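You operate a simulated robot arm through the tools that you are given. There is no shell and no other tool.

You are at the controls of a simulated robot arm. One attempt, no reset.

TASK
Close down the test machine: boom down, power off, plug parked, door shut and latched.
Fine: in that order; press DOWN once; the plug goes in the park socket; stow the stay before the door shuts.

The check looks at the end state, three seconds after you hand in, the way a careful person would. Anything else that was tipped, shoved, dropped, spilled or broken makes it a failure.

THE ROBOT
A 6-joint arm with a two-finger gripper, fixed in place. Base frame: the origin is on the floor under the middle of its stand, x ahead of it, y to its left, z up. Units: cm, degrees, N and s.
It reaches about 157.2 cm from its shoulder. Its first joint turns from -166.0 to 166.0 degrees. Payload 2.45 kg.
The TCP is the grasp point between the finger pads, 2 cm short of the fingertips. In the tool frame z runs along the fingers and y along their closing line. The gripper opens to 14 cm; its body begins 16.8 cm behind the TCP.
Orientation is that of the tool frame in the base frame, as a unit quaternion [w, x, y, z]. With the fingers straight down and closing along the base's y, the tool's x points along the base's -x, its y along +y and its z along -z.

THE INTERFACE
- The arm moves only by the tool move_arm. Its argument "deltas" is a list of rows, each an object (a shift or turn left out is 0, a gripper value left out holds the last) with "travel": the shift along the tool's x, y, z in cm, a list of three; "turn": the turn, a rotation vector about the tool's x, y, z in degrees, a list of three; "fingers": the finger opening in cm, from 0 to 14. In form: [{"travel": [dx, dy, dz], "turn": [ax, ay, az], "fingers": fingers}, ...]. A call has 1 to 20 rows; each row shifts and turns the commanded pose from where the row before left it, along the tool's axes as they then stand. Each row takes 0.2 s and may step no farther than 5 cm and 8.6 degrees from the row before; otherwise, or with a gripper value out of range, the whole call is refused. Where a pose cannot be reached the arm comes as near as it can. A force on the tool above 90 N (or 10 N above the force at the start of the call, whichever is more), or a blocked arm, ends the call early, and 0.2 s more pass. Each finger travels about 4.5 cm/s and halts on what it meets, pressing with about 26 N; the grip force reading is that of the motor and also rises with nothing between the fingers. The clock runs only during rows and for 0.2 s after the last one: add rows that do not move to give the fingers time. It gives the time, the measured TCP pose, the force on the tool (base axes), the opening and the grip force at its end, in the units of the frame above (readings bear some noise), with the torque about the TCP (base axes, N m) and any sound that the robot's microphone picked up, and new pictures: "pictures" is both (left out), scene, wrist or none.
- Cameras (640 x 400 px; columns grow to the right, rows downward): "scene" is fixed at [5.01, -65, 154.44]; the picture's right is [0.06, -1.00, 0.00], its down [-0.61, -0.04, -0.79] and it looks along [0.79, 0.05, -0.61] (base axes); focal length 295 px, centre (320, 200). "wrist" rides on the gripper at [7.8, 1.1, -20.9] in the tool frame; the picture's right is [-0.14, 0.99, 0.00], its down [-0.92, -0.13, -0.37] and it looks along [-0.37, -0.05, 0.93] (tool axes); focal length 280 px, centre (320, 200). There is no depth. A picture from a camera that has moved, and an enlarged one, comes with that camera's place and axes in the base frame and with its lens.
- zoom(camera, box): a new picture of the part [left, top, right, bottom] of that camera's present view, enlarged. The clock stands still meanwhile.
- hand_in(): hands the job in; it is judged then, once.

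Nothing tells you positions but the pictures and the camera data. Unless the task says otherwise, let go and move clear before handing in.

The tools are called after ">>>" as name(argument=value, ...) on one line, values as JSON. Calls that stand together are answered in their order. move_arm: Moves the arm, as the interface text tells. Its arguments: {"type":"object","properties":{"deltas":{"type":"array"},"pictures":{"type":"string","enum":["both","scene","wrist","none"]}},"required":["deltas"]} The other tools are called the same way: zoom (camera, box) takes an enlarged picture of a part of a camera's view; hand_in () hands the job in.

At the start:

```text
t: 0.0
eef_pos: [49.2, -48.66, 134.69]
tcp_rot: [0.001, 0.0, 1.0, -0.001]
force: [0.1, 0.4, 0.8]
wrist_torque: [0.0, 0.0, 0.0]
grip_width: 13.99
gripper_force: 0.1
```

scene: 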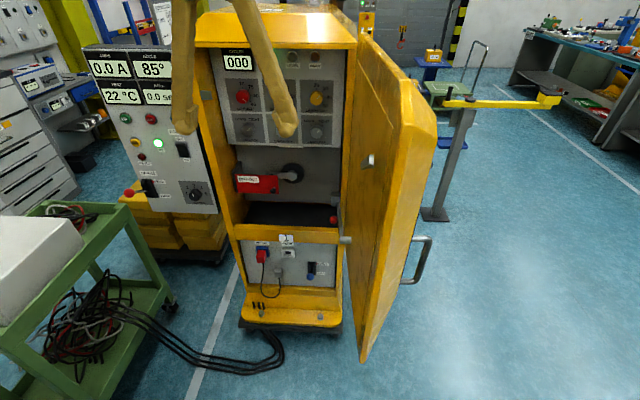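
wrist: 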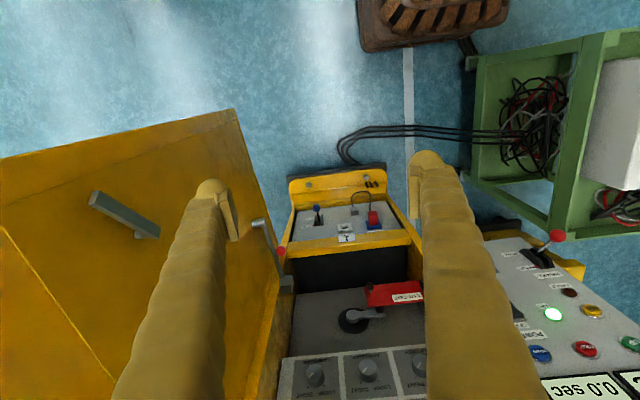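

I see a yellow cabinet with an open door, a control panel to its left (displays, knobs, a green light), and a plug in the lower panel. I'll zoom in on the details before moving.

>>> zoom(camera="scene", box=[200, 30, 360, 130])

>>> zoom(camera="scene", box=[80, 40, 240, 140])

>>> zoom(camera="scene", box=[100, 120, 260, 220])

>>> zoom(camera="scene", box=[220, 220, 380, 340])

>>> zoom(camera="scene", box=[220, 140, 380, 240])

>>> zoom(camera="scene", box=[320, 60, 580, 300])

>>> zoom(camera="wrist", box=[200, 160, 460, 400])

>>> zoom(camera="wrist", box=[460, 200, 640, 400])

```text
4.00 times, centred on (280, 80) of scene
camera zoom: at [5.01, -65.0, 154.44], right [0.06, -1.0, 0.0], down [-0.61, -0.04, -0.79], along [0.79, 0.05, -0.61], focal length 1181 px, centre (480, 680)
```

zoom: 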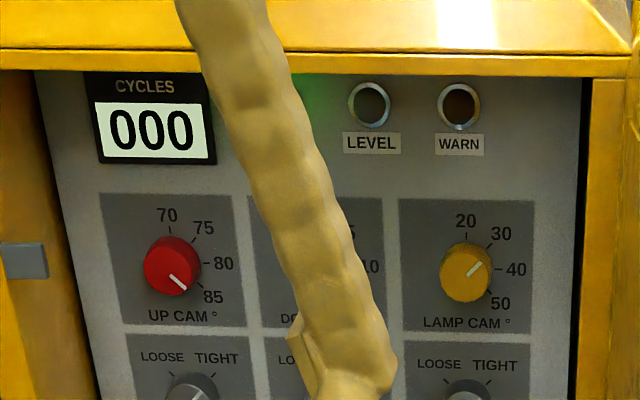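

```text
4.00 times, centred on (160, 90) of scene
camera zoom: at [5.01, -65.0, 154.44], right [0.06, -1.0, 0.0], down [-0.61, -0.04, -0.79], along [0.79, 0.05, -0.61], focal length 1181 px, centre (960, 640)
```

zoom: 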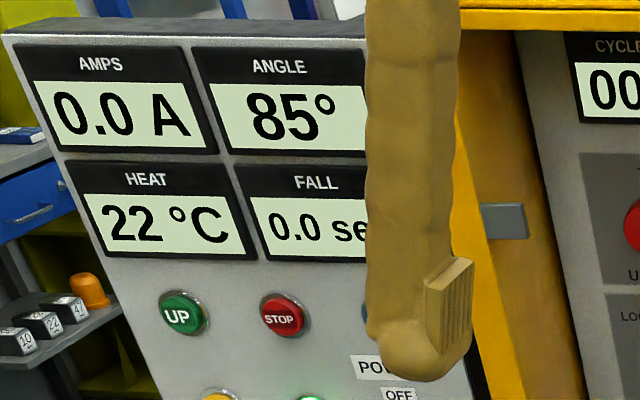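

```text
4.00 times, centred on (180, 170) of scene
camera zoom: at [5.01, -65.0, 154.44], right [0.06, -1.0, 0.0], down [-0.61, -0.04, -0.79], along [0.79, 0.05, -0.61], focal length 1181 px, centre (880, 320)
```

zoom: 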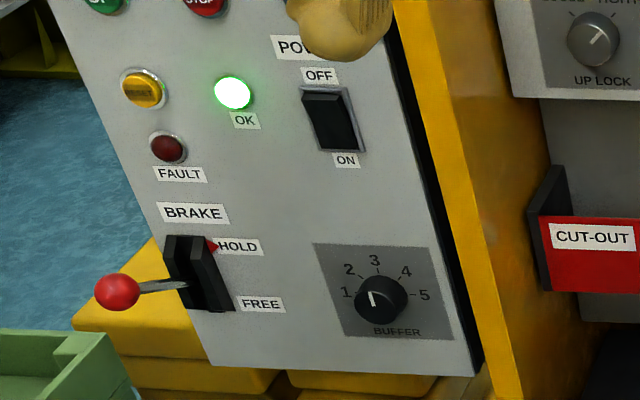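

```text
3.33 times, centred on (300, 280) of scene
camera zoom: at [5.01, -65.0, 154.44], right [0.06, -1.0, 0.0], down [-0.61, -0.04, -0.79], along [0.79, 0.05, -0.61], focal length 984 px, centre (387, -67)
```

zoom: 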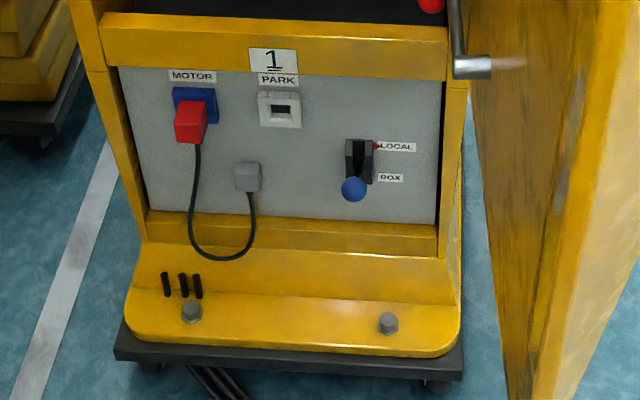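

```text
4.00 times, centred on (300, 190) of scene
camera zoom: at [5.01, -65.0, 154.44], right [0.06, -1.0, 0.0], down [-0.61, -0.04, -0.79], along [0.79, 0.05, -0.61], focal length 1181 px, centre (400, 240)
```

zoom: 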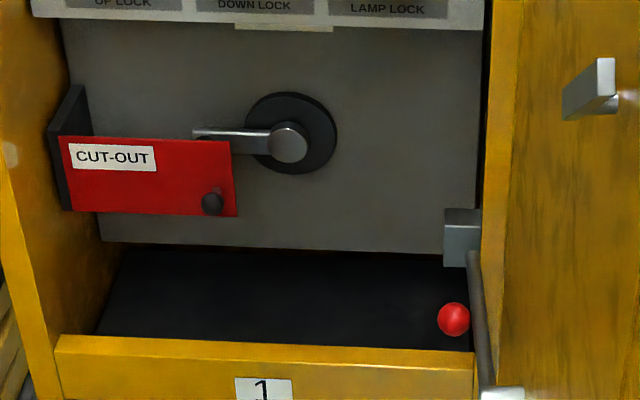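

```text
1.67 times, centred on (450, 180) of scene
camera zoom: at [5.01, -65.0, 154.44], right [0.06, -1.0, 0.0], down [-0.61, -0.04, -0.79], along [0.79, 0.05, -0.61], focal length 492 px, centre (103, 233)
```

zoom: 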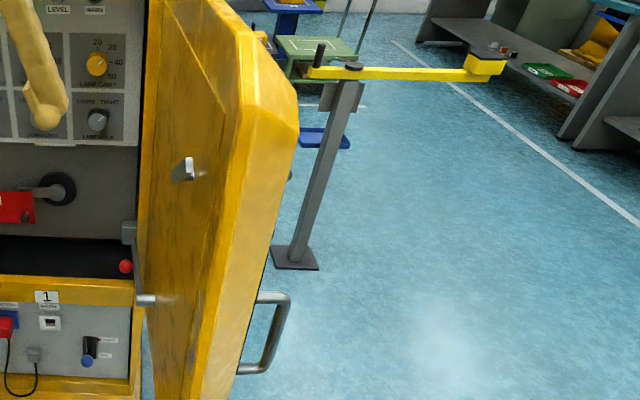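

```text
1.67 times, centred on (330, 280) of wrist
camera zoom: at [41.29, -47.65, 155.52], right [0.14, 0.99, 0.0], down [0.92, -0.13, 0.37], along [0.37, -0.05, -0.93], focal length 467 px, centre (303, 67)
```

zoom: 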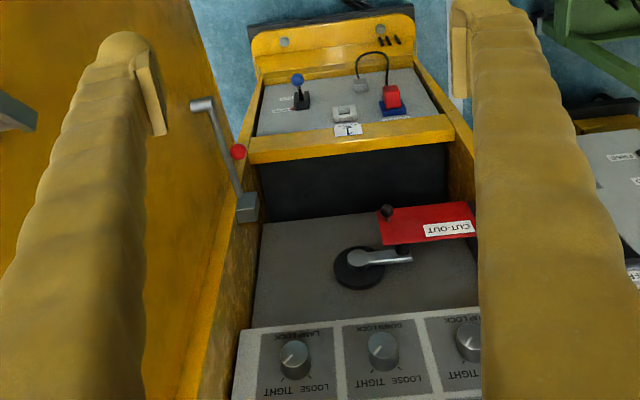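

```text
2.00 times, centred on (550, 300) of wrist
camera zoom: at [41.29, -47.65, 155.52], right [0.14, 0.99, 0.0], down [0.92, -0.13, 0.37], along [0.37, -0.05, -0.93], focal length 561 px, centre (-140, 0)
```

zoom: 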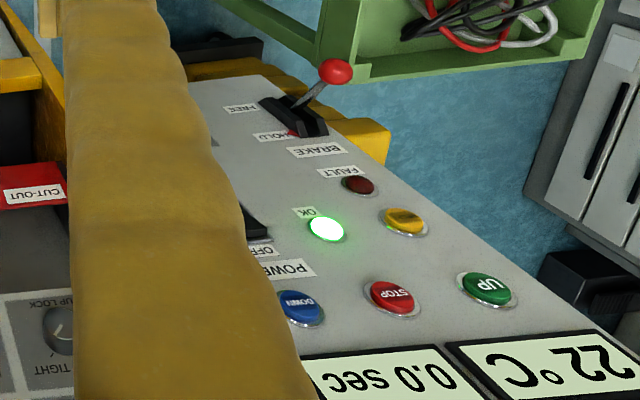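

The machine looks like a barrier cabinet, with a test box on its left and the lower plug panel near x≈92, z≈55. I'll roll the wrist 180° so the wrist camera ends up above the gripper and shows upright views.

>>> move_arm(deltas=[{"turn": [0, 0, 8.5]}, {"turn": [0, 0, 8.5]}, {"turn": [0, 0, 8.5]}, {"turn": [0, 0, 8.5]}, {"turn": [0, 0, 8.5]}, {"turn": [0, 0, 8.5]}, {"turn": [0, 0, 8.5]}, {"turn": [0, 0, 8.5]}, {"turn": [0, 0, 8.5]}, {"turn": [0, 0, 8.5]}], pictures="both")

```text
t: 2.2
eef_pos: [49.25, -48.8, 134.77]
tcp_rot: [0.0, 0.677, 0.736, -0.002]
force: [0.9, -1.0, 0.0]
wrist_torque: [0.0, -0.02, -0.04]
grip_width: 14.04
gripper_force: 0.1
camera wrist: at [49.56, -40.87, 155.59], right [1.0, -0.05, 0.0], down [-0.05, -0.93, 0.37], along [-0.02, -0.37, -0.93], focal length 280 px, centre (320, 200)
```

scene: 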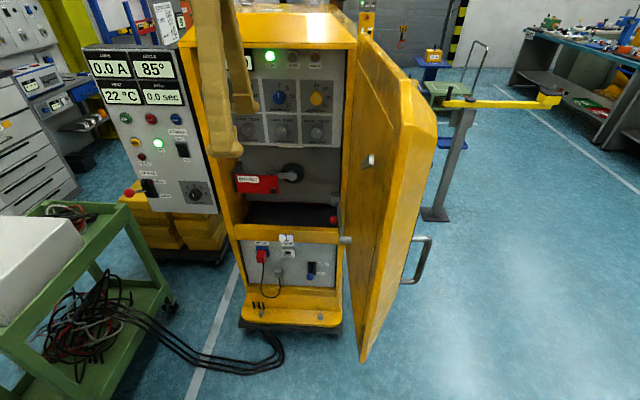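
wrist: 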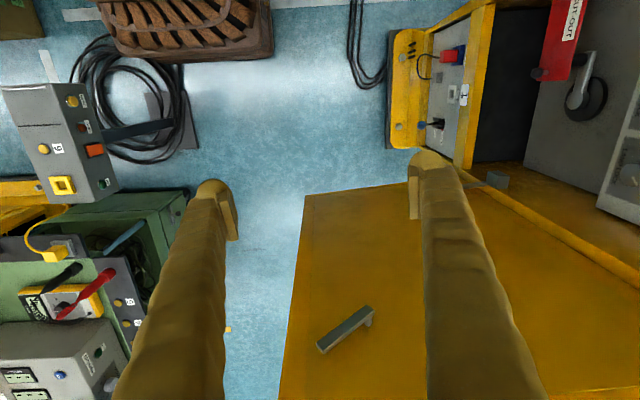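

The roll works, and the scene view now shows the DOWN button and the power rocker clearly. I'll finish the roll to 180°.

>>> move_arm(deltas=[{"turn": [0, 0, 8.6]}, {"turn": [0, 0, 8.6]}, {"turn": [0, 0, 8.6]}, {"turn": [0, 0, 8.6]}, {"turn": [0, 0, 8.6]}, {"turn": [0, 0, 8.6]}, {"turn": [0, 0, 8.6]}, {"turn": [0, 0, 8.6]}, {"turn": [0, 0, 8.6]}, {"turn": [0, 0, 8.6]}, {"turn": [0, 0, 8.6]}], pictures="both")

>>> zoom(camera="scene", box=[80, 40, 240, 140])

>>> zoom(camera="scene", box=[220, 30, 380, 130])

```text
t: 4.6
eef_pos: [49.16, -48.8, 134.75]
tcp_rot: [0.001, 1.0, 0.002, 0.0]
force: [0.5, 0.2, 0.3]
wrist_torque: [0.0, -0.03, 0.01]
grip_width: 13.99
gripper_force: 0.1
camera wrist: at [56.93, -49.8, 155.58], right [-0.13, -0.99, 0.0], down [-0.92, 0.12, 0.37], along [-0.36, 0.05, -0.93], focal length 280 px, centre (320, 200)
```

scene: 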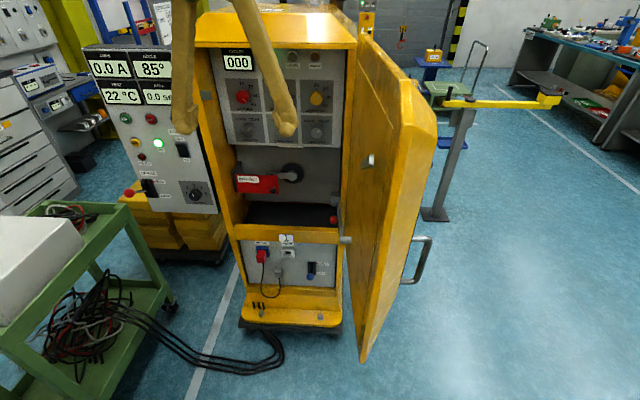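
wrist: 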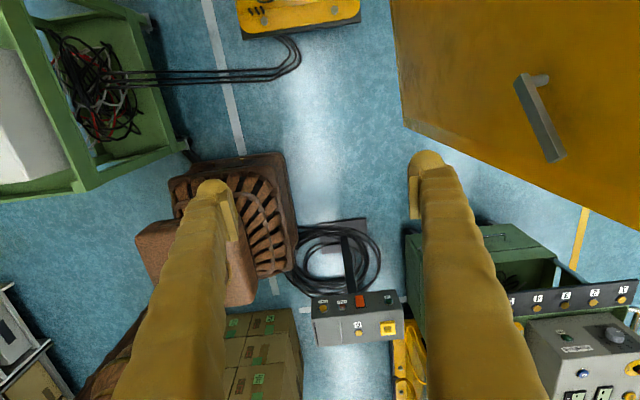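

```text
4.00 times, centred on (160, 90) of scene
camera zoom: at [5.01, -65.0, 154.44], right [0.06, -1.0, 0.0], down [-0.61, -0.04, -0.79], along [0.79, 0.05, -0.61], focal length 1181 px, centre (960, 640)
```

zoom: 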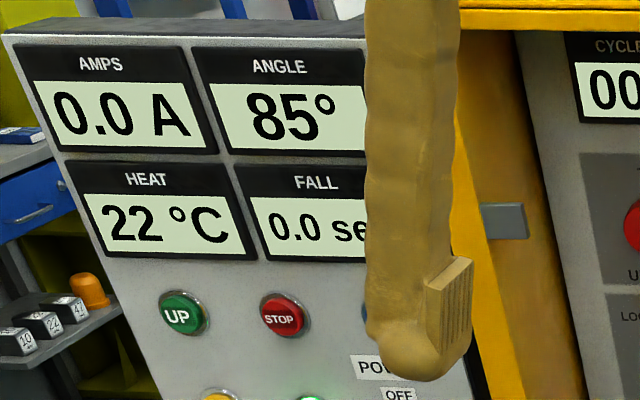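

```text
4.00 times, centred on (300, 80) of scene
camera zoom: at [5.01, -65.0, 154.44], right [0.06, -1.0, 0.0], down [-0.61, -0.04, -0.79], along [0.79, 0.05, -0.61], focal length 1181 px, centre (400, 680)
```

zoom: 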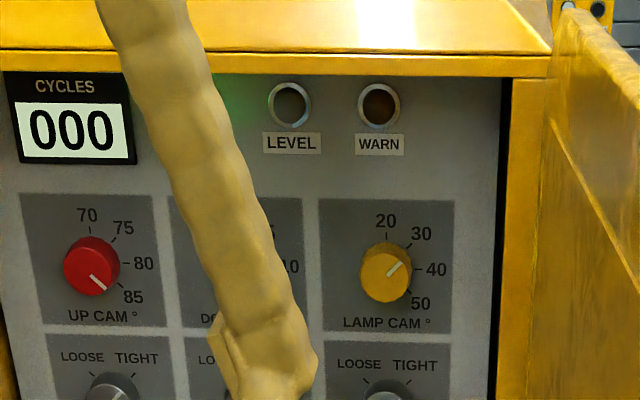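

The roll is finished. Next I'll pitch the gripper forward to face the machine so I can look at the panels straight on.

>>> move_arm(deltas=[{"turn": [0, 8.5, 0]}, {"turn": [0, 8.5, 0]}, {"turn": [0, 8.5, 0]}, {"turn": [0, 8.5, 0]}, {"turn": [0, 8.5, 0]}, {"turn": [0, 8.5, 0]}], pictures="both")

```text
t: 6.0
eef_pos: [49.16, -48.67, 134.83]
tcp_rot: [0.0, 0.902, 0.003, 0.432]
force: [-0.2, 0.7, -0.5]
wrist_torque: [0.0, 0.04, 0.02]
grip_width: 13.98
gripper_force: 0.0
camera wrist: at [37.77, -49.86, 153.89], right [-0.08, -0.99, -0.11], down [-0.87, 0.12, -0.49], along [0.49, 0.05, -0.87], focal length 280 px, centre (320, 200)
```

scene: 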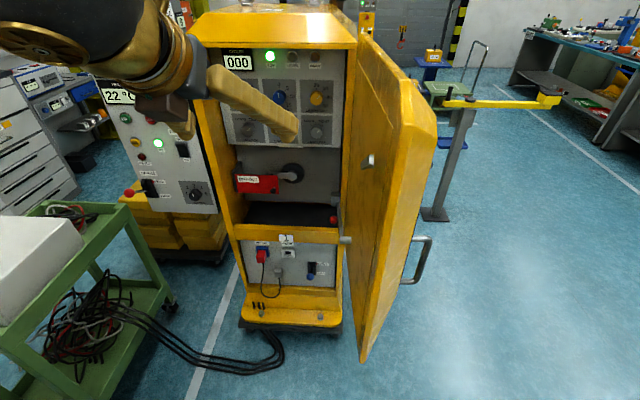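
wrist: 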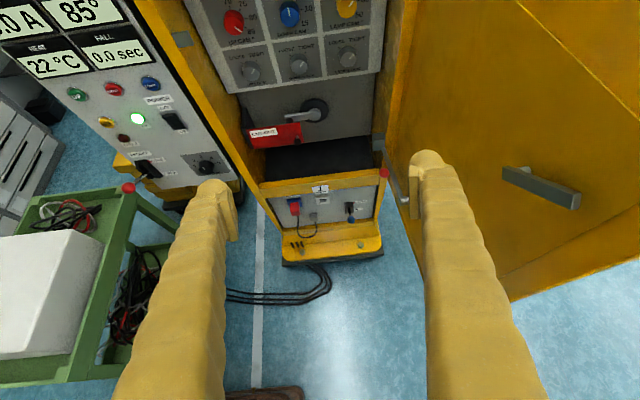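

This is a good upright view. I'll zoom in on the panels, switches, stay and latch.

>>> zoom(camera="wrist", box=[0, 0, 200, 125])

>>> zoom(camera="wrist", box=[60, 90, 260, 215])

>>> zoom(camera="wrist", box=[180, 0, 420, 150])

>>> zoom(camera="wrist", box=[240, 160, 420, 280])

>>> zoom(camera="wrist", box=[380, 80, 640, 260])

>>> zoom(camera="scene", box=[220, 30, 380, 130])

>>> zoom(camera="scene", box=[180, 0, 380, 60])

>>> zoom(camera="scene", box=[330, 130, 450, 300])

```text
3.20 times, centred on (100, 62) of wrist
camera zoom: at [37.77, -49.86, 153.89], right [-0.08, -0.99, -0.11], down [-0.87, 0.12, -0.49], along [0.49, 0.05, -0.87], focal length 897 px, centre (1024, 640)
```

zoom: 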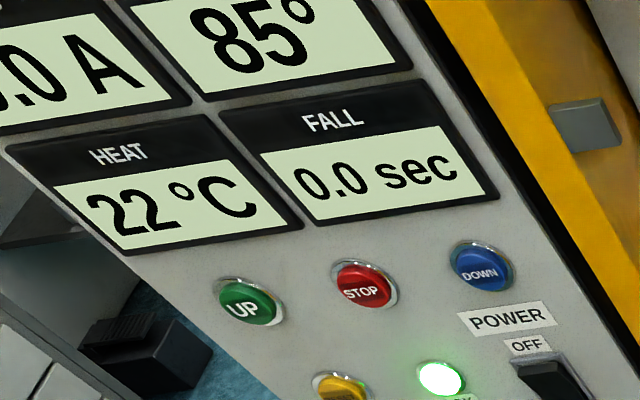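

```text
3.20 times, centred on (160, 152) of wrist
camera zoom: at [37.77, -49.86, 153.89], right [-0.08, -0.99, -0.11], down [-0.87, 0.12, -0.49], along [0.49, 0.05, -0.87], focal length 897 px, centre (832, 352)
```

zoom: 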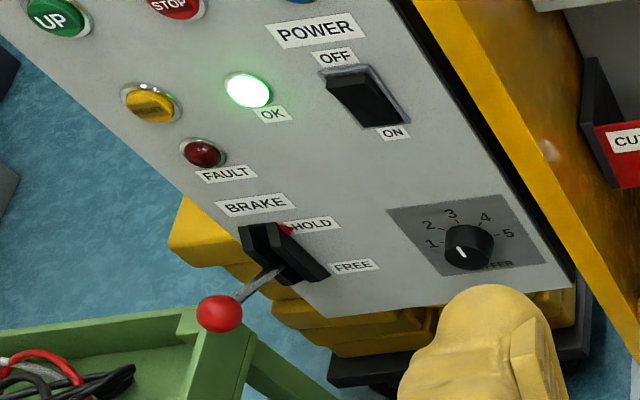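

```text
2.67 times, centred on (300, 75) of wrist
camera zoom: at [37.77, -49.86, 153.89], right [-0.08, -0.99, -0.11], down [-0.87, 0.12, -0.49], along [0.49, 0.05, -0.87], focal length 748 px, centre (373, 533)
```

zoom: 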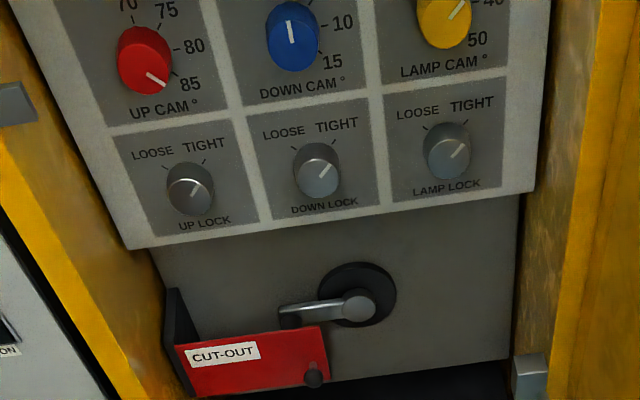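

```text
3.33 times, centred on (330, 220) of wrist
camera zoom: at [37.77, -49.86, 153.89], right [-0.08, -0.99, -0.11], down [-0.87, 0.12, -0.49], along [0.49, 0.05, -0.87], focal length 935 px, centre (287, 133)
```

zoom: 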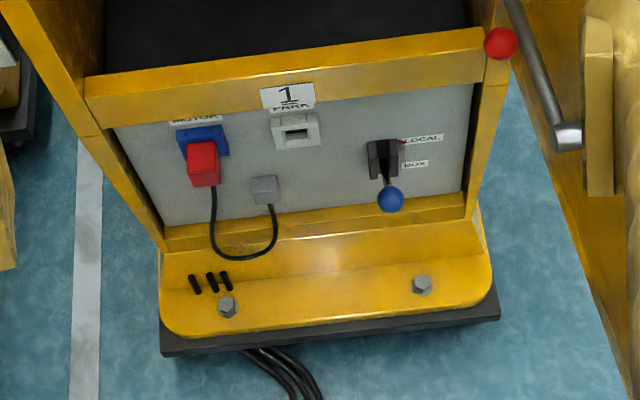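

```text
2.22 times, centred on (510, 170) of wrist
camera zoom: at [37.77, -49.86, 153.89], right [-0.08, -0.99, -0.11], down [-0.87, 0.12, -0.49], along [0.49, 0.05, -0.87], focal length 623 px, centre (-102, 267)
```

zoom: 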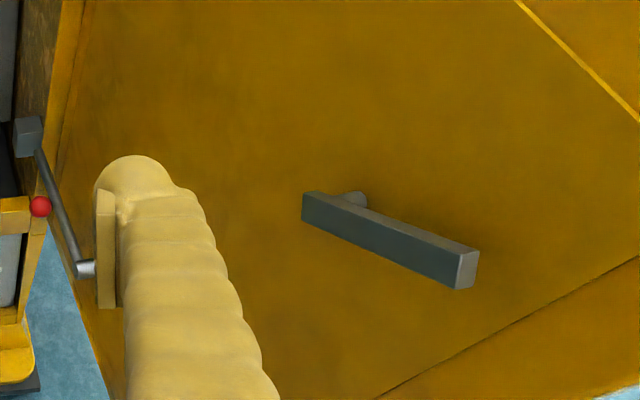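

```text
4.00 times, centred on (300, 80) of scene
camera zoom: at [5.01, -65.0, 154.44], right [0.06, -1.0, 0.0], down [-0.61, -0.04, -0.79], along [0.79, 0.05, -0.61], focal length 1181 px, centre (400, 680)
```

zoom: 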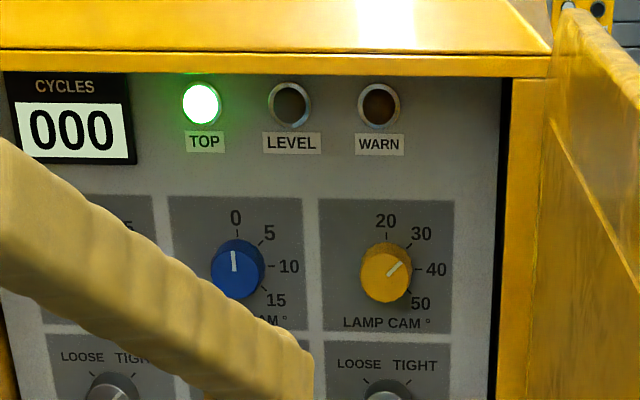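

```text
3.20 times, centred on (280, 30) of scene
camera zoom: at [5.01, -65.0, 154.44], right [0.06, -1.0, 0.0], down [-0.61, -0.04, -0.79], along [0.79, 0.05, -0.61], focal length 945 px, centre (448, 744)
```

zoom: 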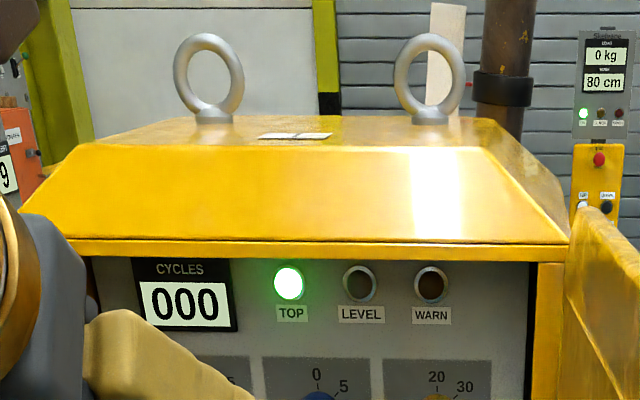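

```text
2.35 times, centred on (390, 215) of scene
camera zoom: at [5.01, -65.0, 154.44], right [0.06, -1.0, 0.0], down [-0.61, -0.04, -0.79], along [0.79, 0.05, -0.61], focal length 695 px, centre (155, 165)
```

zoom: 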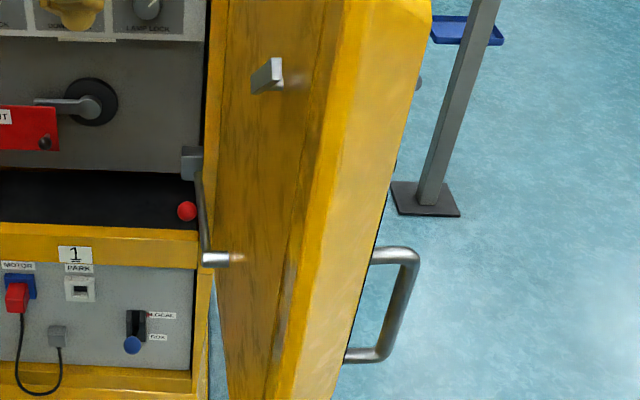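

DOWN is at about [90.4, -15, 118.6] and the power rocker at about [92.6, -12.6, 106]. The brake lever looks tilted up to HOLD. Before pressing anything I need to find the boom and its sweep, so I'll take wide zooms at the picture edges.

>>> zoom(camera="scene", box=[0, 0, 640, 10])

>>> zoom(camera="scene", box=[630, 0, 640, 400])

>>> zoom(camera="wrist", box=[0, 0, 640, 10])

>>> zoom(camera="scene", box=[420, 40, 600, 150])

```text
1.00 times, centred on (320, 5) of scene (not enlarged: the box is as wide or as high as the picture)
camera zoom: at [5.01, -65.0, 154.44], right [0.06, -1.0, 0.0], down [-0.61, -0.04, -0.79], along [0.79, 0.05, -0.61], focal length 295 px, centre (320, 395)
```

zoom: 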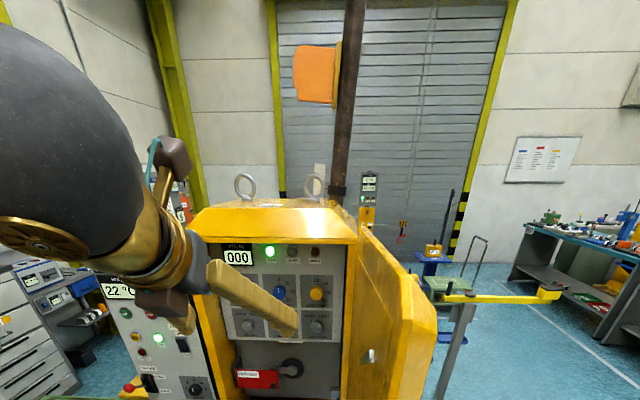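

```text
1.00 times, centred on (635, 200) of scene (not enlarged: the box is as wide or as high as the picture)
camera zoom: at [5.01, -65.0, 154.44], right [0.06, -1.0, 0.0], down [-0.61, -0.04, -0.79], along [0.79, 0.05, -0.61], focal length 295 px, centre (5, 200)
```

zoom: 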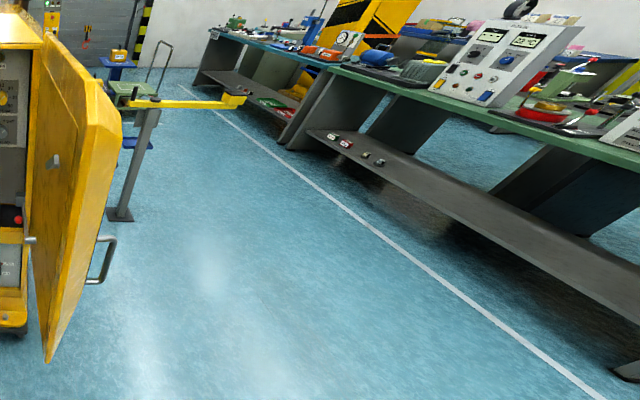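

```text
1.00 times, centred on (320, 5) of wrist (not enlarged: the box is as wide or as high as the picture)
camera zoom: at [37.77, -49.86, 153.89], right [-0.08, -0.99, -0.11], down [-0.87, 0.12, -0.49], along [0.49, 0.05, -0.87], focal length 280 px, centre (320, 395)
```

zoom: 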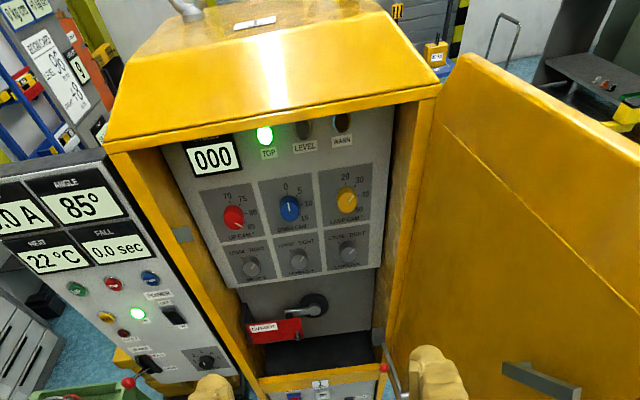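

```text
3.56 times, centred on (510, 95) of scene
camera zoom: at [5.01, -65.0, 154.44], right [0.06, -1.0, 0.0], down [-0.61, -0.04, -0.79], along [0.79, 0.05, -0.61], focal length 1050 px, centre (-356, 573)
```

zoom: 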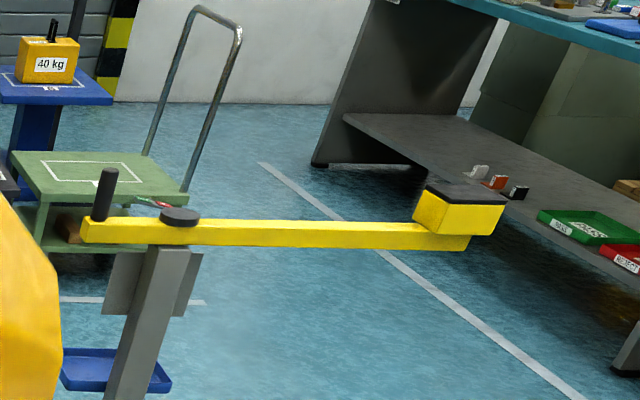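

The boom is the brown pole rising behind the cabinet. It will come down toward -y, behind the door. The door latch bar and the keeper are both near z≈125, and the stay is a bar at z≈87. I'll move lower to look closely at the lower panel, the lever states and the stay.

>>> move_arm(deltas=[{"travel": [-3.8, 0, 3.05]}, {"travel": [-3.8, 0, 3.05]}, {"travel": [-3.8, 0, 3.05]}, {"travel": [-3.8, 0, 3.05]}, {"travel": [-3.8, 0, 3.05]}, {"travel": [-3.8, 0, 3.05]}, {"travel": [-3.8, 0, 3.05]}, {"travel": [-3.8, 0, 3.05]}, {"turn": [0, 8.5, 0]}, {"turn": [0, 8.5, 0]}, {"turn": [0, 8.5, 0]}], pictures="both")

```text
t: 8.4
eef_pos: [48.88, -48.74, 95.62]
tcp_rot: [-0.001, 0.785, 0.003, 0.62]
force: [-0.6, 0.4, -0.3]
wrist_torque: [-0.03, -0.01, -0.02]
grip_width: 14.02
gripper_force: 0.1
camera wrist: at [30.38, -50.09, 108.05], right [-0.03, -0.99, -0.13], down [-0.57, 0.12, -0.81], along [0.82, 0.05, -0.57], focal length 280 px, centre (320, 200)
```

scene: 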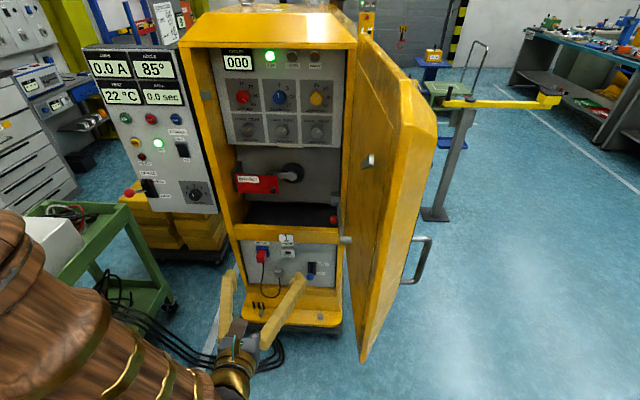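
wrist: 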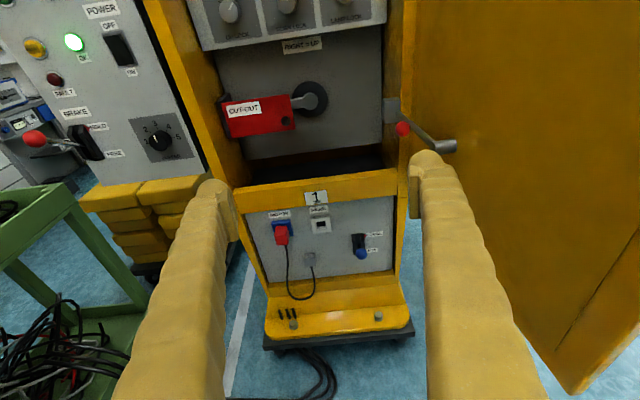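

>>> zoom(camera="wrist", box=[0, 70, 200, 195])

>>> zoom(camera="wrist", box=[240, 180, 400, 280])

>>> zoom(camera="wrist", box=[360, 80, 480, 160])

>>> zoom(camera="wrist", box=[200, 20, 400, 145])

>>> zoom(camera="wrist", box=[0, 0, 640, 10])

>>> zoom(camera="wrist", box=[630, 0, 640, 400])

```text
3.20 times, centred on (100, 132) of wrist
camera zoom: at [30.38, -50.09, 108.05], right [-0.03, -0.99, -0.13], down [-0.57, 0.12, -0.81], along [0.82, 0.05, -0.57], focal length 897 px, centre (1024, 416)
```

zoom: 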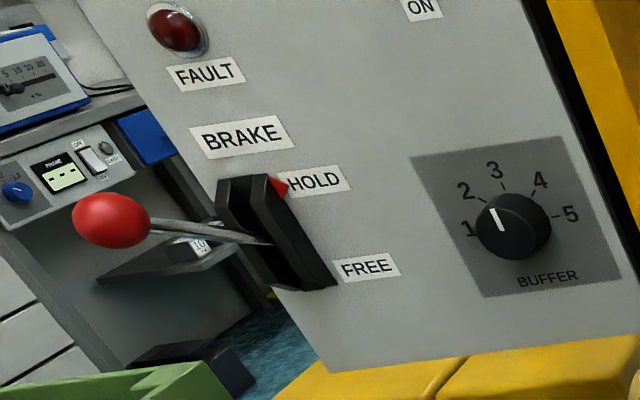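

```text
4.00 times, centred on (320, 230) of wrist
camera zoom: at [30.38, -50.09, 108.05], right [-0.03, -0.99, -0.13], down [-0.57, 0.12, -0.81], along [0.82, 0.05, -0.57], focal length 1122 px, centre (320, 80)
```

zoom: 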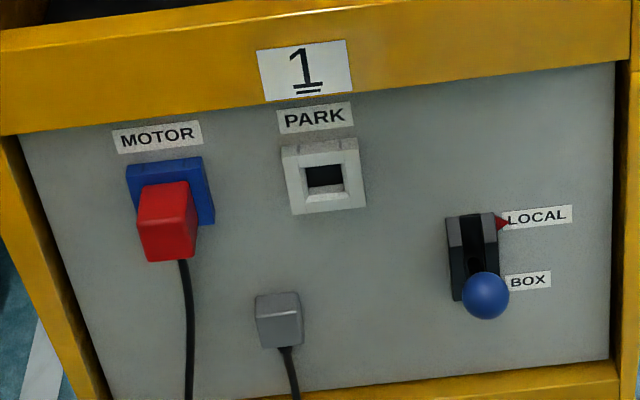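

```text
5.00 times, centred on (420, 120) of wrist
camera zoom: at [30.38, -50.09, 108.05], right [-0.03, -0.99, -0.13], down [-0.57, 0.12, -0.81], along [0.82, 0.05, -0.57], focal length 1402 px, centre (-180, 600)
```

zoom: 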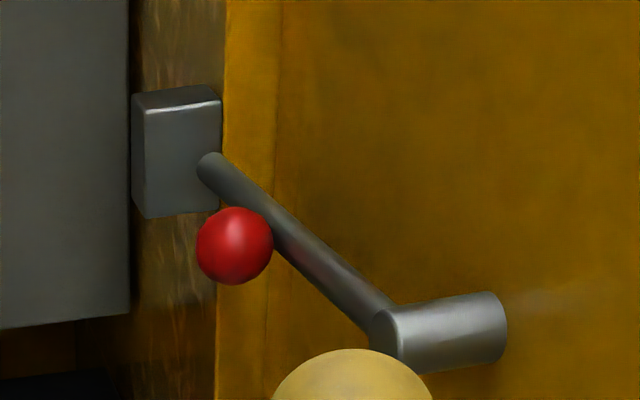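

```text
3.20 times, centred on (300, 82) of wrist
camera zoom: at [30.38, -50.09, 108.05], right [-0.03, -0.99, -0.13], down [-0.57, 0.12, -0.81], along [0.82, 0.05, -0.57], focal length 897 px, centre (384, 576)
```

zoom: 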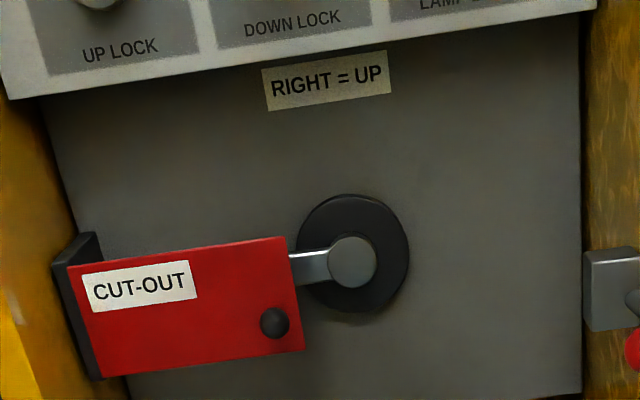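

```text
1.00 times, centred on (320, 5) of wrist (not enlarged: the box is as wide or as high as the picture)
camera zoom: at [30.38, -50.09, 108.05], right [-0.03, -0.99, -0.13], down [-0.57, 0.12, -0.81], along [0.82, 0.05, -0.57], focal length 280 px, centre (320, 395)
```

zoom: 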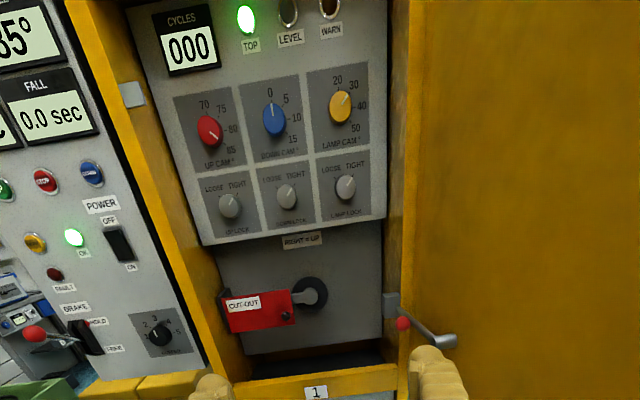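

```text
1.00 times, centred on (635, 200) of wrist (not enlarged: the box is as wide or as high as the picture)
camera zoom: at [30.38, -50.09, 108.05], right [-0.03, -0.99, -0.13], down [-0.57, 0.12, -0.81], along [0.82, 0.05, -0.57], focal length 280 px, centre (5, 200)
```

zoom: 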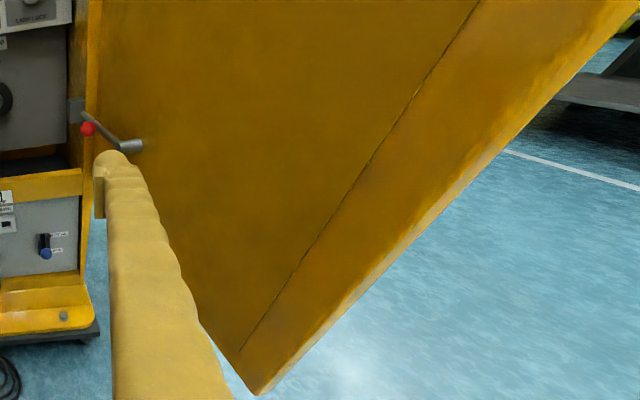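

Both levers look tilted up, to HOLD and LOCAL, so I'll leave them alone. Next I'll face the test-box panel squarely and close the fingers, ready to line up with the DOWN button.

>>> move_arm(deltas=[{"turn": [0, 7, 0], "fingers": 0}, {"turn": [0, 6.4, 0]}, {"travel": [4.3, 0, 2]}, {"travel": [4.3, 0, 2]}, {"travel": [4.3, 0, 2]}, {"travel": [4.3, 0, 2]}, {"travel": [4.3, 0, 2]}, {"travel": [0, -4.4, 0.5]}, {"travel": [0, -4.4, 0.5]}, {"travel": [0, -4.4, 0.5]}, {"travel": [0, -4.4, 0.5]}, {"travel": [0, -4.4, 0.5]}, {"travel": [0, -4.4, 0.5]}, {"travel": [0, -4.4, 0.5]}, {"travel": [0, -4.4, 0.5]}, {"turn": [-5.8, 0, 0]}], pictures="both")

```text
t: 11.8
eef_pos: [68.51, -17.58, 122.27]
tcp_rot: [0.033, 0.707, -0.032, 0.705]
force: [0.4, 0.3, -0.6]
wrist_torque: [0.0, -0.01, -0.02]
grip_width: 0.0
gripper_force: 25.8
out of reach, approached as far as the arm can: row 12, 13, 14, 15, 16
camera wrist: at [47.69, -16.64, 129.96], right [-0.09, -0.99, -0.14], down [-0.36, 0.16, -0.92], along [0.93, -0.04, -0.37], focal length 280 px, centre (320, 200)
```

scene: 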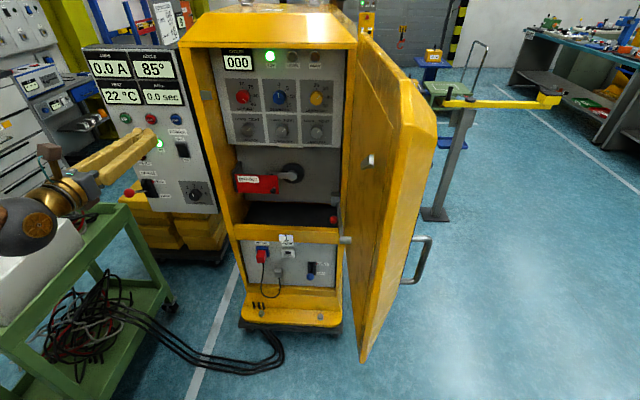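
wrist: 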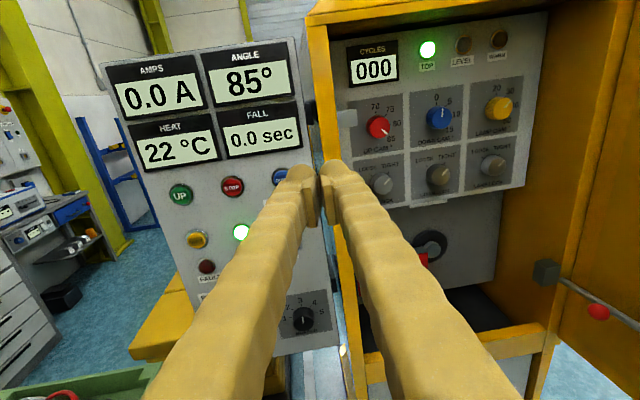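

The DOWN button shows at about (280,177), so it's near [94, -13.3, 116.5]. The arm was folded too tight for the last rows, so I'll move forward along the tool and check the pose again.

>>> move_arm(deltas=[{"travel": [0, 0, 2.5]}, {"travel": [0, 0, 2.5]}, {"travel": [0, 0, 2.5]}], pictures="wrist")

```text
t: 12.6
eef_pos: [76.1, -18.14, 122.32]
tcp_rot: [0.033, 0.707, -0.032, 0.706]
force: [0.6, -0.8, -0.5]
wrist_torque: [0.0, -0.02, 0.0]
grip_width: 0.02
gripper_force: 26.0
camera wrist: at [55.18, -17.27, 130.05], right [-0.09, -0.99, -0.14], down [-0.36, 0.16, -0.92], along [0.93, -0.04, -0.37], focal length 280 px, centre (320, 200)
```

wrist: 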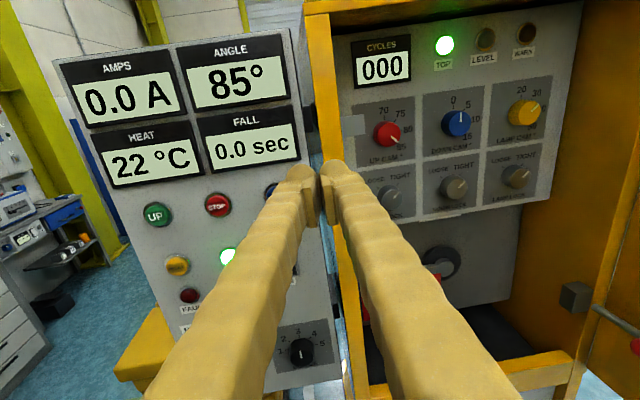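

DOWN is now near [93.5, -12.4, 116.6]. I'll move forward a little more, then shift left and down to line up with it.

>>> move_arm(deltas=[{"travel": [0, 0, 2.5]}, {"travel": [0, 0, 2.5]}, {"travel": [-2.0, -2.5, 0]}, {"travel": [-2.0, -2.5, 0]}, {"travel": [-1.7, -2.3, 0]}], pictures="both")

>>> zoom(camera="scene", box=[90, 80, 250, 180])

>>> zoom(camera="wrist", box=[220, 100, 420, 225])

```text
t: 13.8
eef_pos: [80.18, -16.76, 117.44]
tcp_rot: [0.023, 0.709, -0.023, 0.705]
force: [-0.2, -0.9, -0.2]
wrist_torque: [0.0, 0.02, -0.03]
grip_width: 0.0
gripper_force: 25.9
out of reach, approached as far as the arm can: row 3, 4, 5
camera wrist: at [59.33, -16.45, 125.14], right [-0.06, -0.99, -0.14], down [-0.37, 0.15, -0.92], along [0.93, -0.01, -0.37], focal length 280 px, centre (320, 200)
```

scene: 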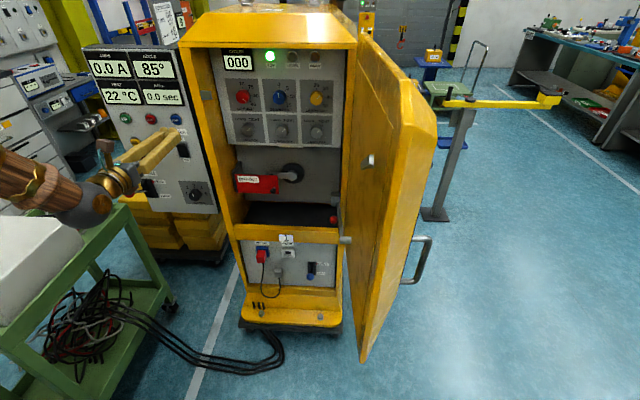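
wrist: 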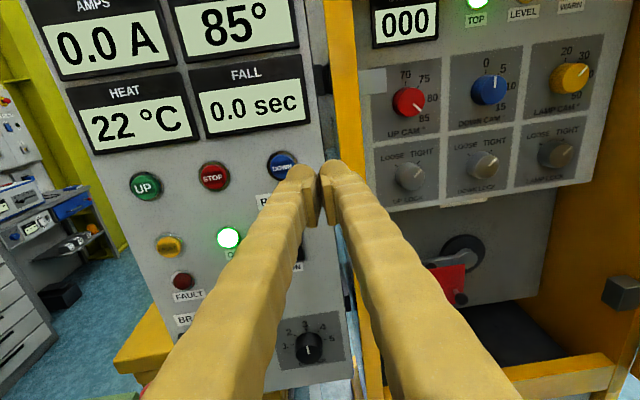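

```text
4.00 times, centred on (170, 130) of scene
camera zoom: at [5.01, -65.0, 154.44], right [0.06, -1.0, 0.0], down [-0.61, -0.04, -0.79], along [0.79, 0.05, -0.61], focal length 1181 px, centre (920, 480)
```

zoom: 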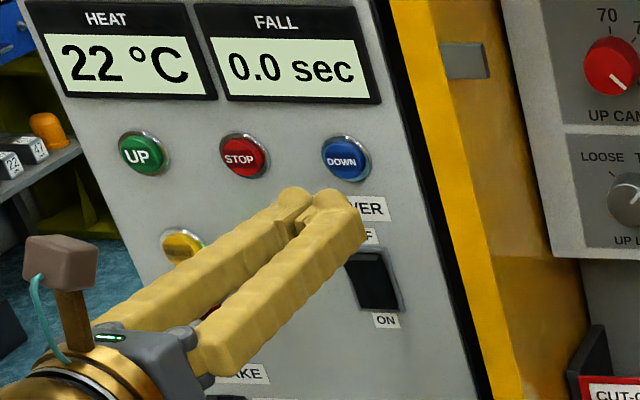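

```text
3.20 times, centred on (320, 162) of wrist
camera zoom: at [59.33, -16.45, 125.14], right [-0.06, -0.99, -0.14], down [-0.37, 0.15, -0.92], along [0.93, -0.01, -0.37], focal length 897 px, centre (320, 320)
```

zoom: 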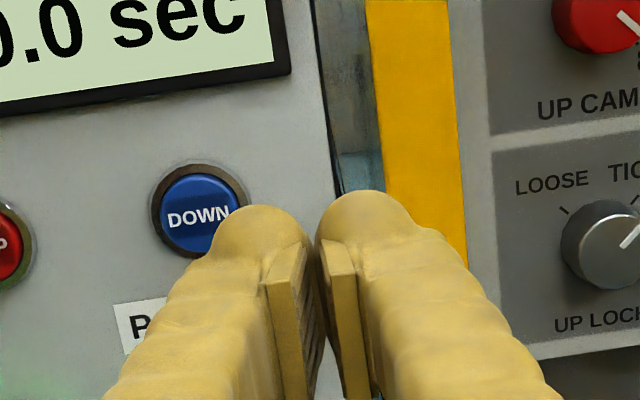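

DOWN triangulates to about [94, -12.75, 116.5]. The arm has more room further forward, so I'll advance first and then shift left.

>>> move_arm(deltas=[{"travel": [0, 0, 2.9]}, {"travel": [0, 0, 2.9]}, {"travel": [-0.4, -2.4, 0]}, {"travel": [-0.5, -2.5, 0]}], pictures="both")

>>> zoom(camera="scene", box=[90, 80, 250, 180])

>>> zoom(camera="wrist", box=[220, 100, 420, 225])

```text
t: 14.8
eef_pos: [84.99, -18.05, 117.43]
tcp_rot: [0.024, 0.709, -0.024, 0.705]
force: [-0.3, -0.1, 0.2]
wrist_torque: [0.0, 0.02, -0.02]
grip_width: 0.01
gripper_force: 25.7
out of reach, approached as far as the arm can: row 1, 2, 3, 4
camera wrist: at [64.08, -17.78, 125.24], right [-0.07, -0.99, -0.14], down [-0.36, 0.15, -0.92], along [0.93, -0.01, -0.37], focal length 280 px, centre (320, 200)
```

scene: 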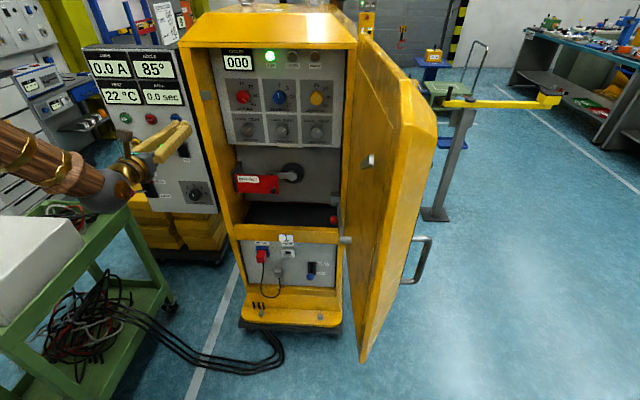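
wrist: 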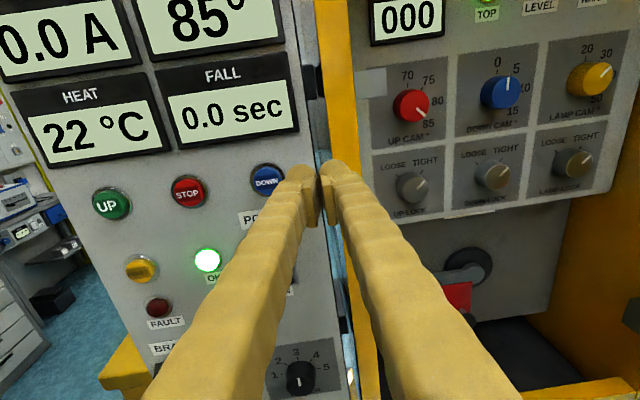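

```text
4.00 times, centred on (170, 130) of scene
camera zoom: at [5.01, -65.0, 154.44], right [0.06, -1.0, 0.0], down [-0.61, -0.04, -0.79], along [0.79, 0.05, -0.61], focal length 1181 px, centre (920, 480)
```

zoom: 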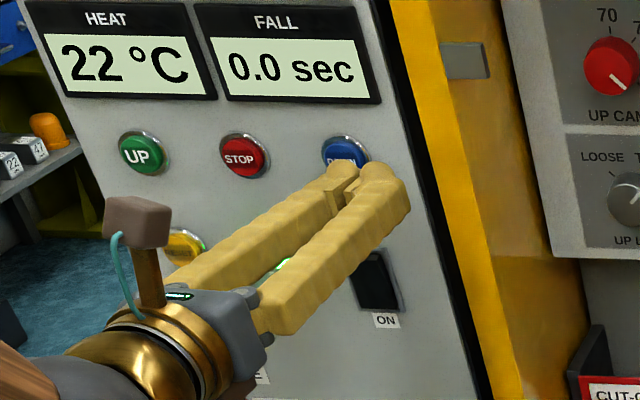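

```text
3.20 times, centred on (320, 162) of wrist
camera zoom: at [64.08, -17.78, 125.24], right [-0.07, -0.99, -0.14], down [-0.36, 0.15, -0.92], along [0.93, -0.01, -0.37], focal length 897 px, centre (320, 320)
```

zoom: 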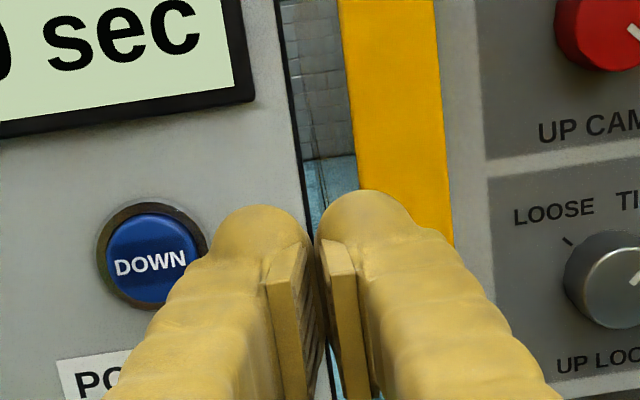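

The limit looks like a wrist joint near its stop, caused by my roll. I'll yaw the tool a bit to the left (+16°), which moves the wrist away from that limit, then line up on DOWN again.

>>> move_arm(deltas=[{"turn": [8, 0, 0]}, {"turn": [8, 0, 0]}, {"turn": [4, 0, 0]}], pictures="wrist")

```text
t: 15.6
eef_pos: [84.83, -17.99, 117.34]
tcp_rot: [-0.09, 0.702, 0.091, 0.701]
force: [0.4, -0.1, -0.1]
wrist_torque: [-0.02, -0.02, -0.03]
grip_width: 0.0
gripper_force: 26.2
camera wrist: at [65.01, -24.4, 125.15], right [0.25, -0.96, -0.14], down [-0.39, 0.03, -0.92], along [0.89, 0.28, -0.37], focal length 280 px, centre (320, 200)
```

wrist: 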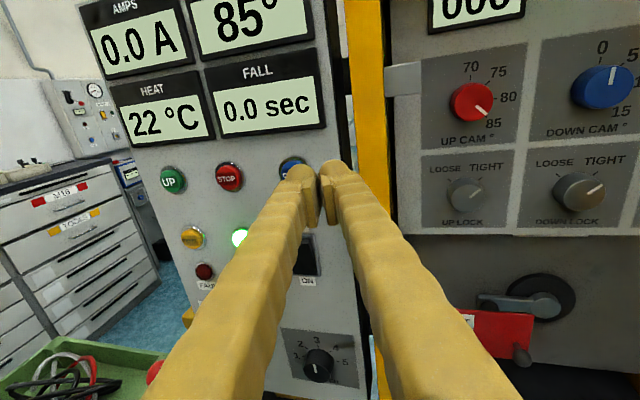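

>>> move_arm(deltas=[{"travel": [-0.4, -1.4, 1.0]}, {"travel": [-0.4, -1.4, 1.1]}, {"travel": [0, 0, 0]}], pictures="both")

>>> zoom(camera="scene", box=[90, 80, 250, 180])

>>> zoom(camera="wrist", box=[220, 100, 420, 225])

```text
t: 16.4
eef_pos: [86.25, -14.86, 116.64]
tcp_rot: [-0.089, 0.702, 0.089, 0.701]
force: [0.5, 0.0, -0.2]
wrist_torque: [0.01, 0.01, -0.02]
grip_width: 0.0
gripper_force: 26.1
camera wrist: at [66.35, -21.19, 124.42], right [0.25, -0.96, -0.14], down [-0.39, 0.03, -0.92], along [0.89, 0.28, -0.37], focal length 280 px, centre (320, 200)
```

scene: 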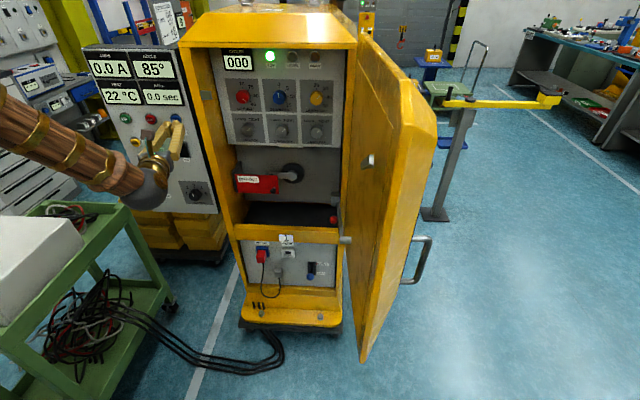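
wrist: 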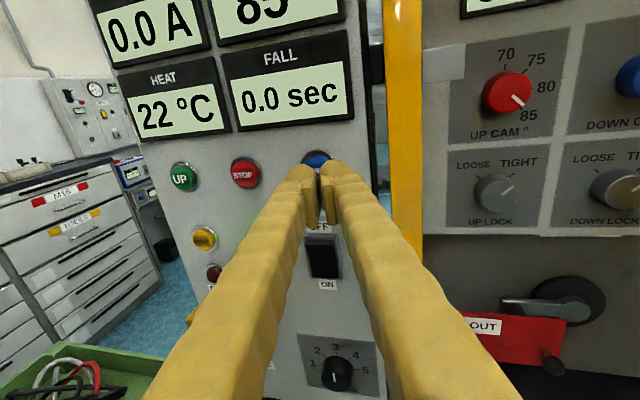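

```text
4.00 times, centred on (170, 130) of scene
camera zoom: at [5.01, -65.0, 154.44], right [0.06, -1.0, 0.0], down [-0.61, -0.04, -0.79], along [0.79, 0.05, -0.61], focal length 1181 px, centre (920, 480)
```

zoom: 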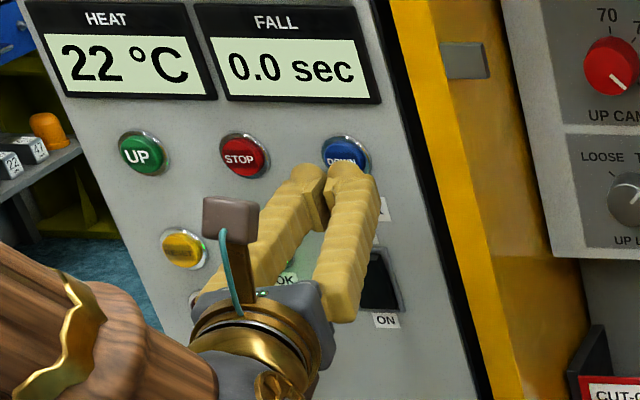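

```text
3.20 times, centred on (320, 162) of wrist
camera zoom: at [66.35, -21.19, 124.42], right [0.25, -0.96, -0.14], down [-0.39, 0.03, -0.92], along [0.89, 0.28, -0.37], focal length 897 px, centre (320, 320)
```

zoom: 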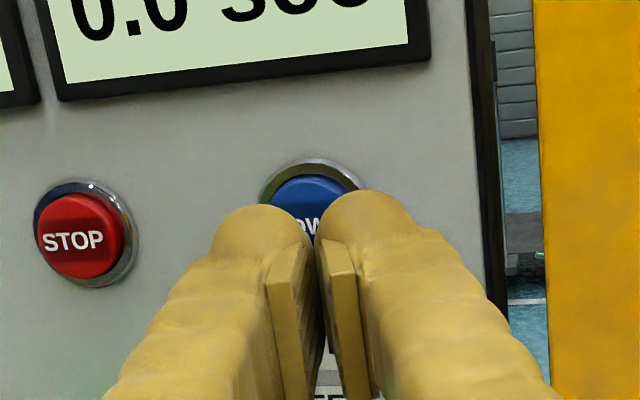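

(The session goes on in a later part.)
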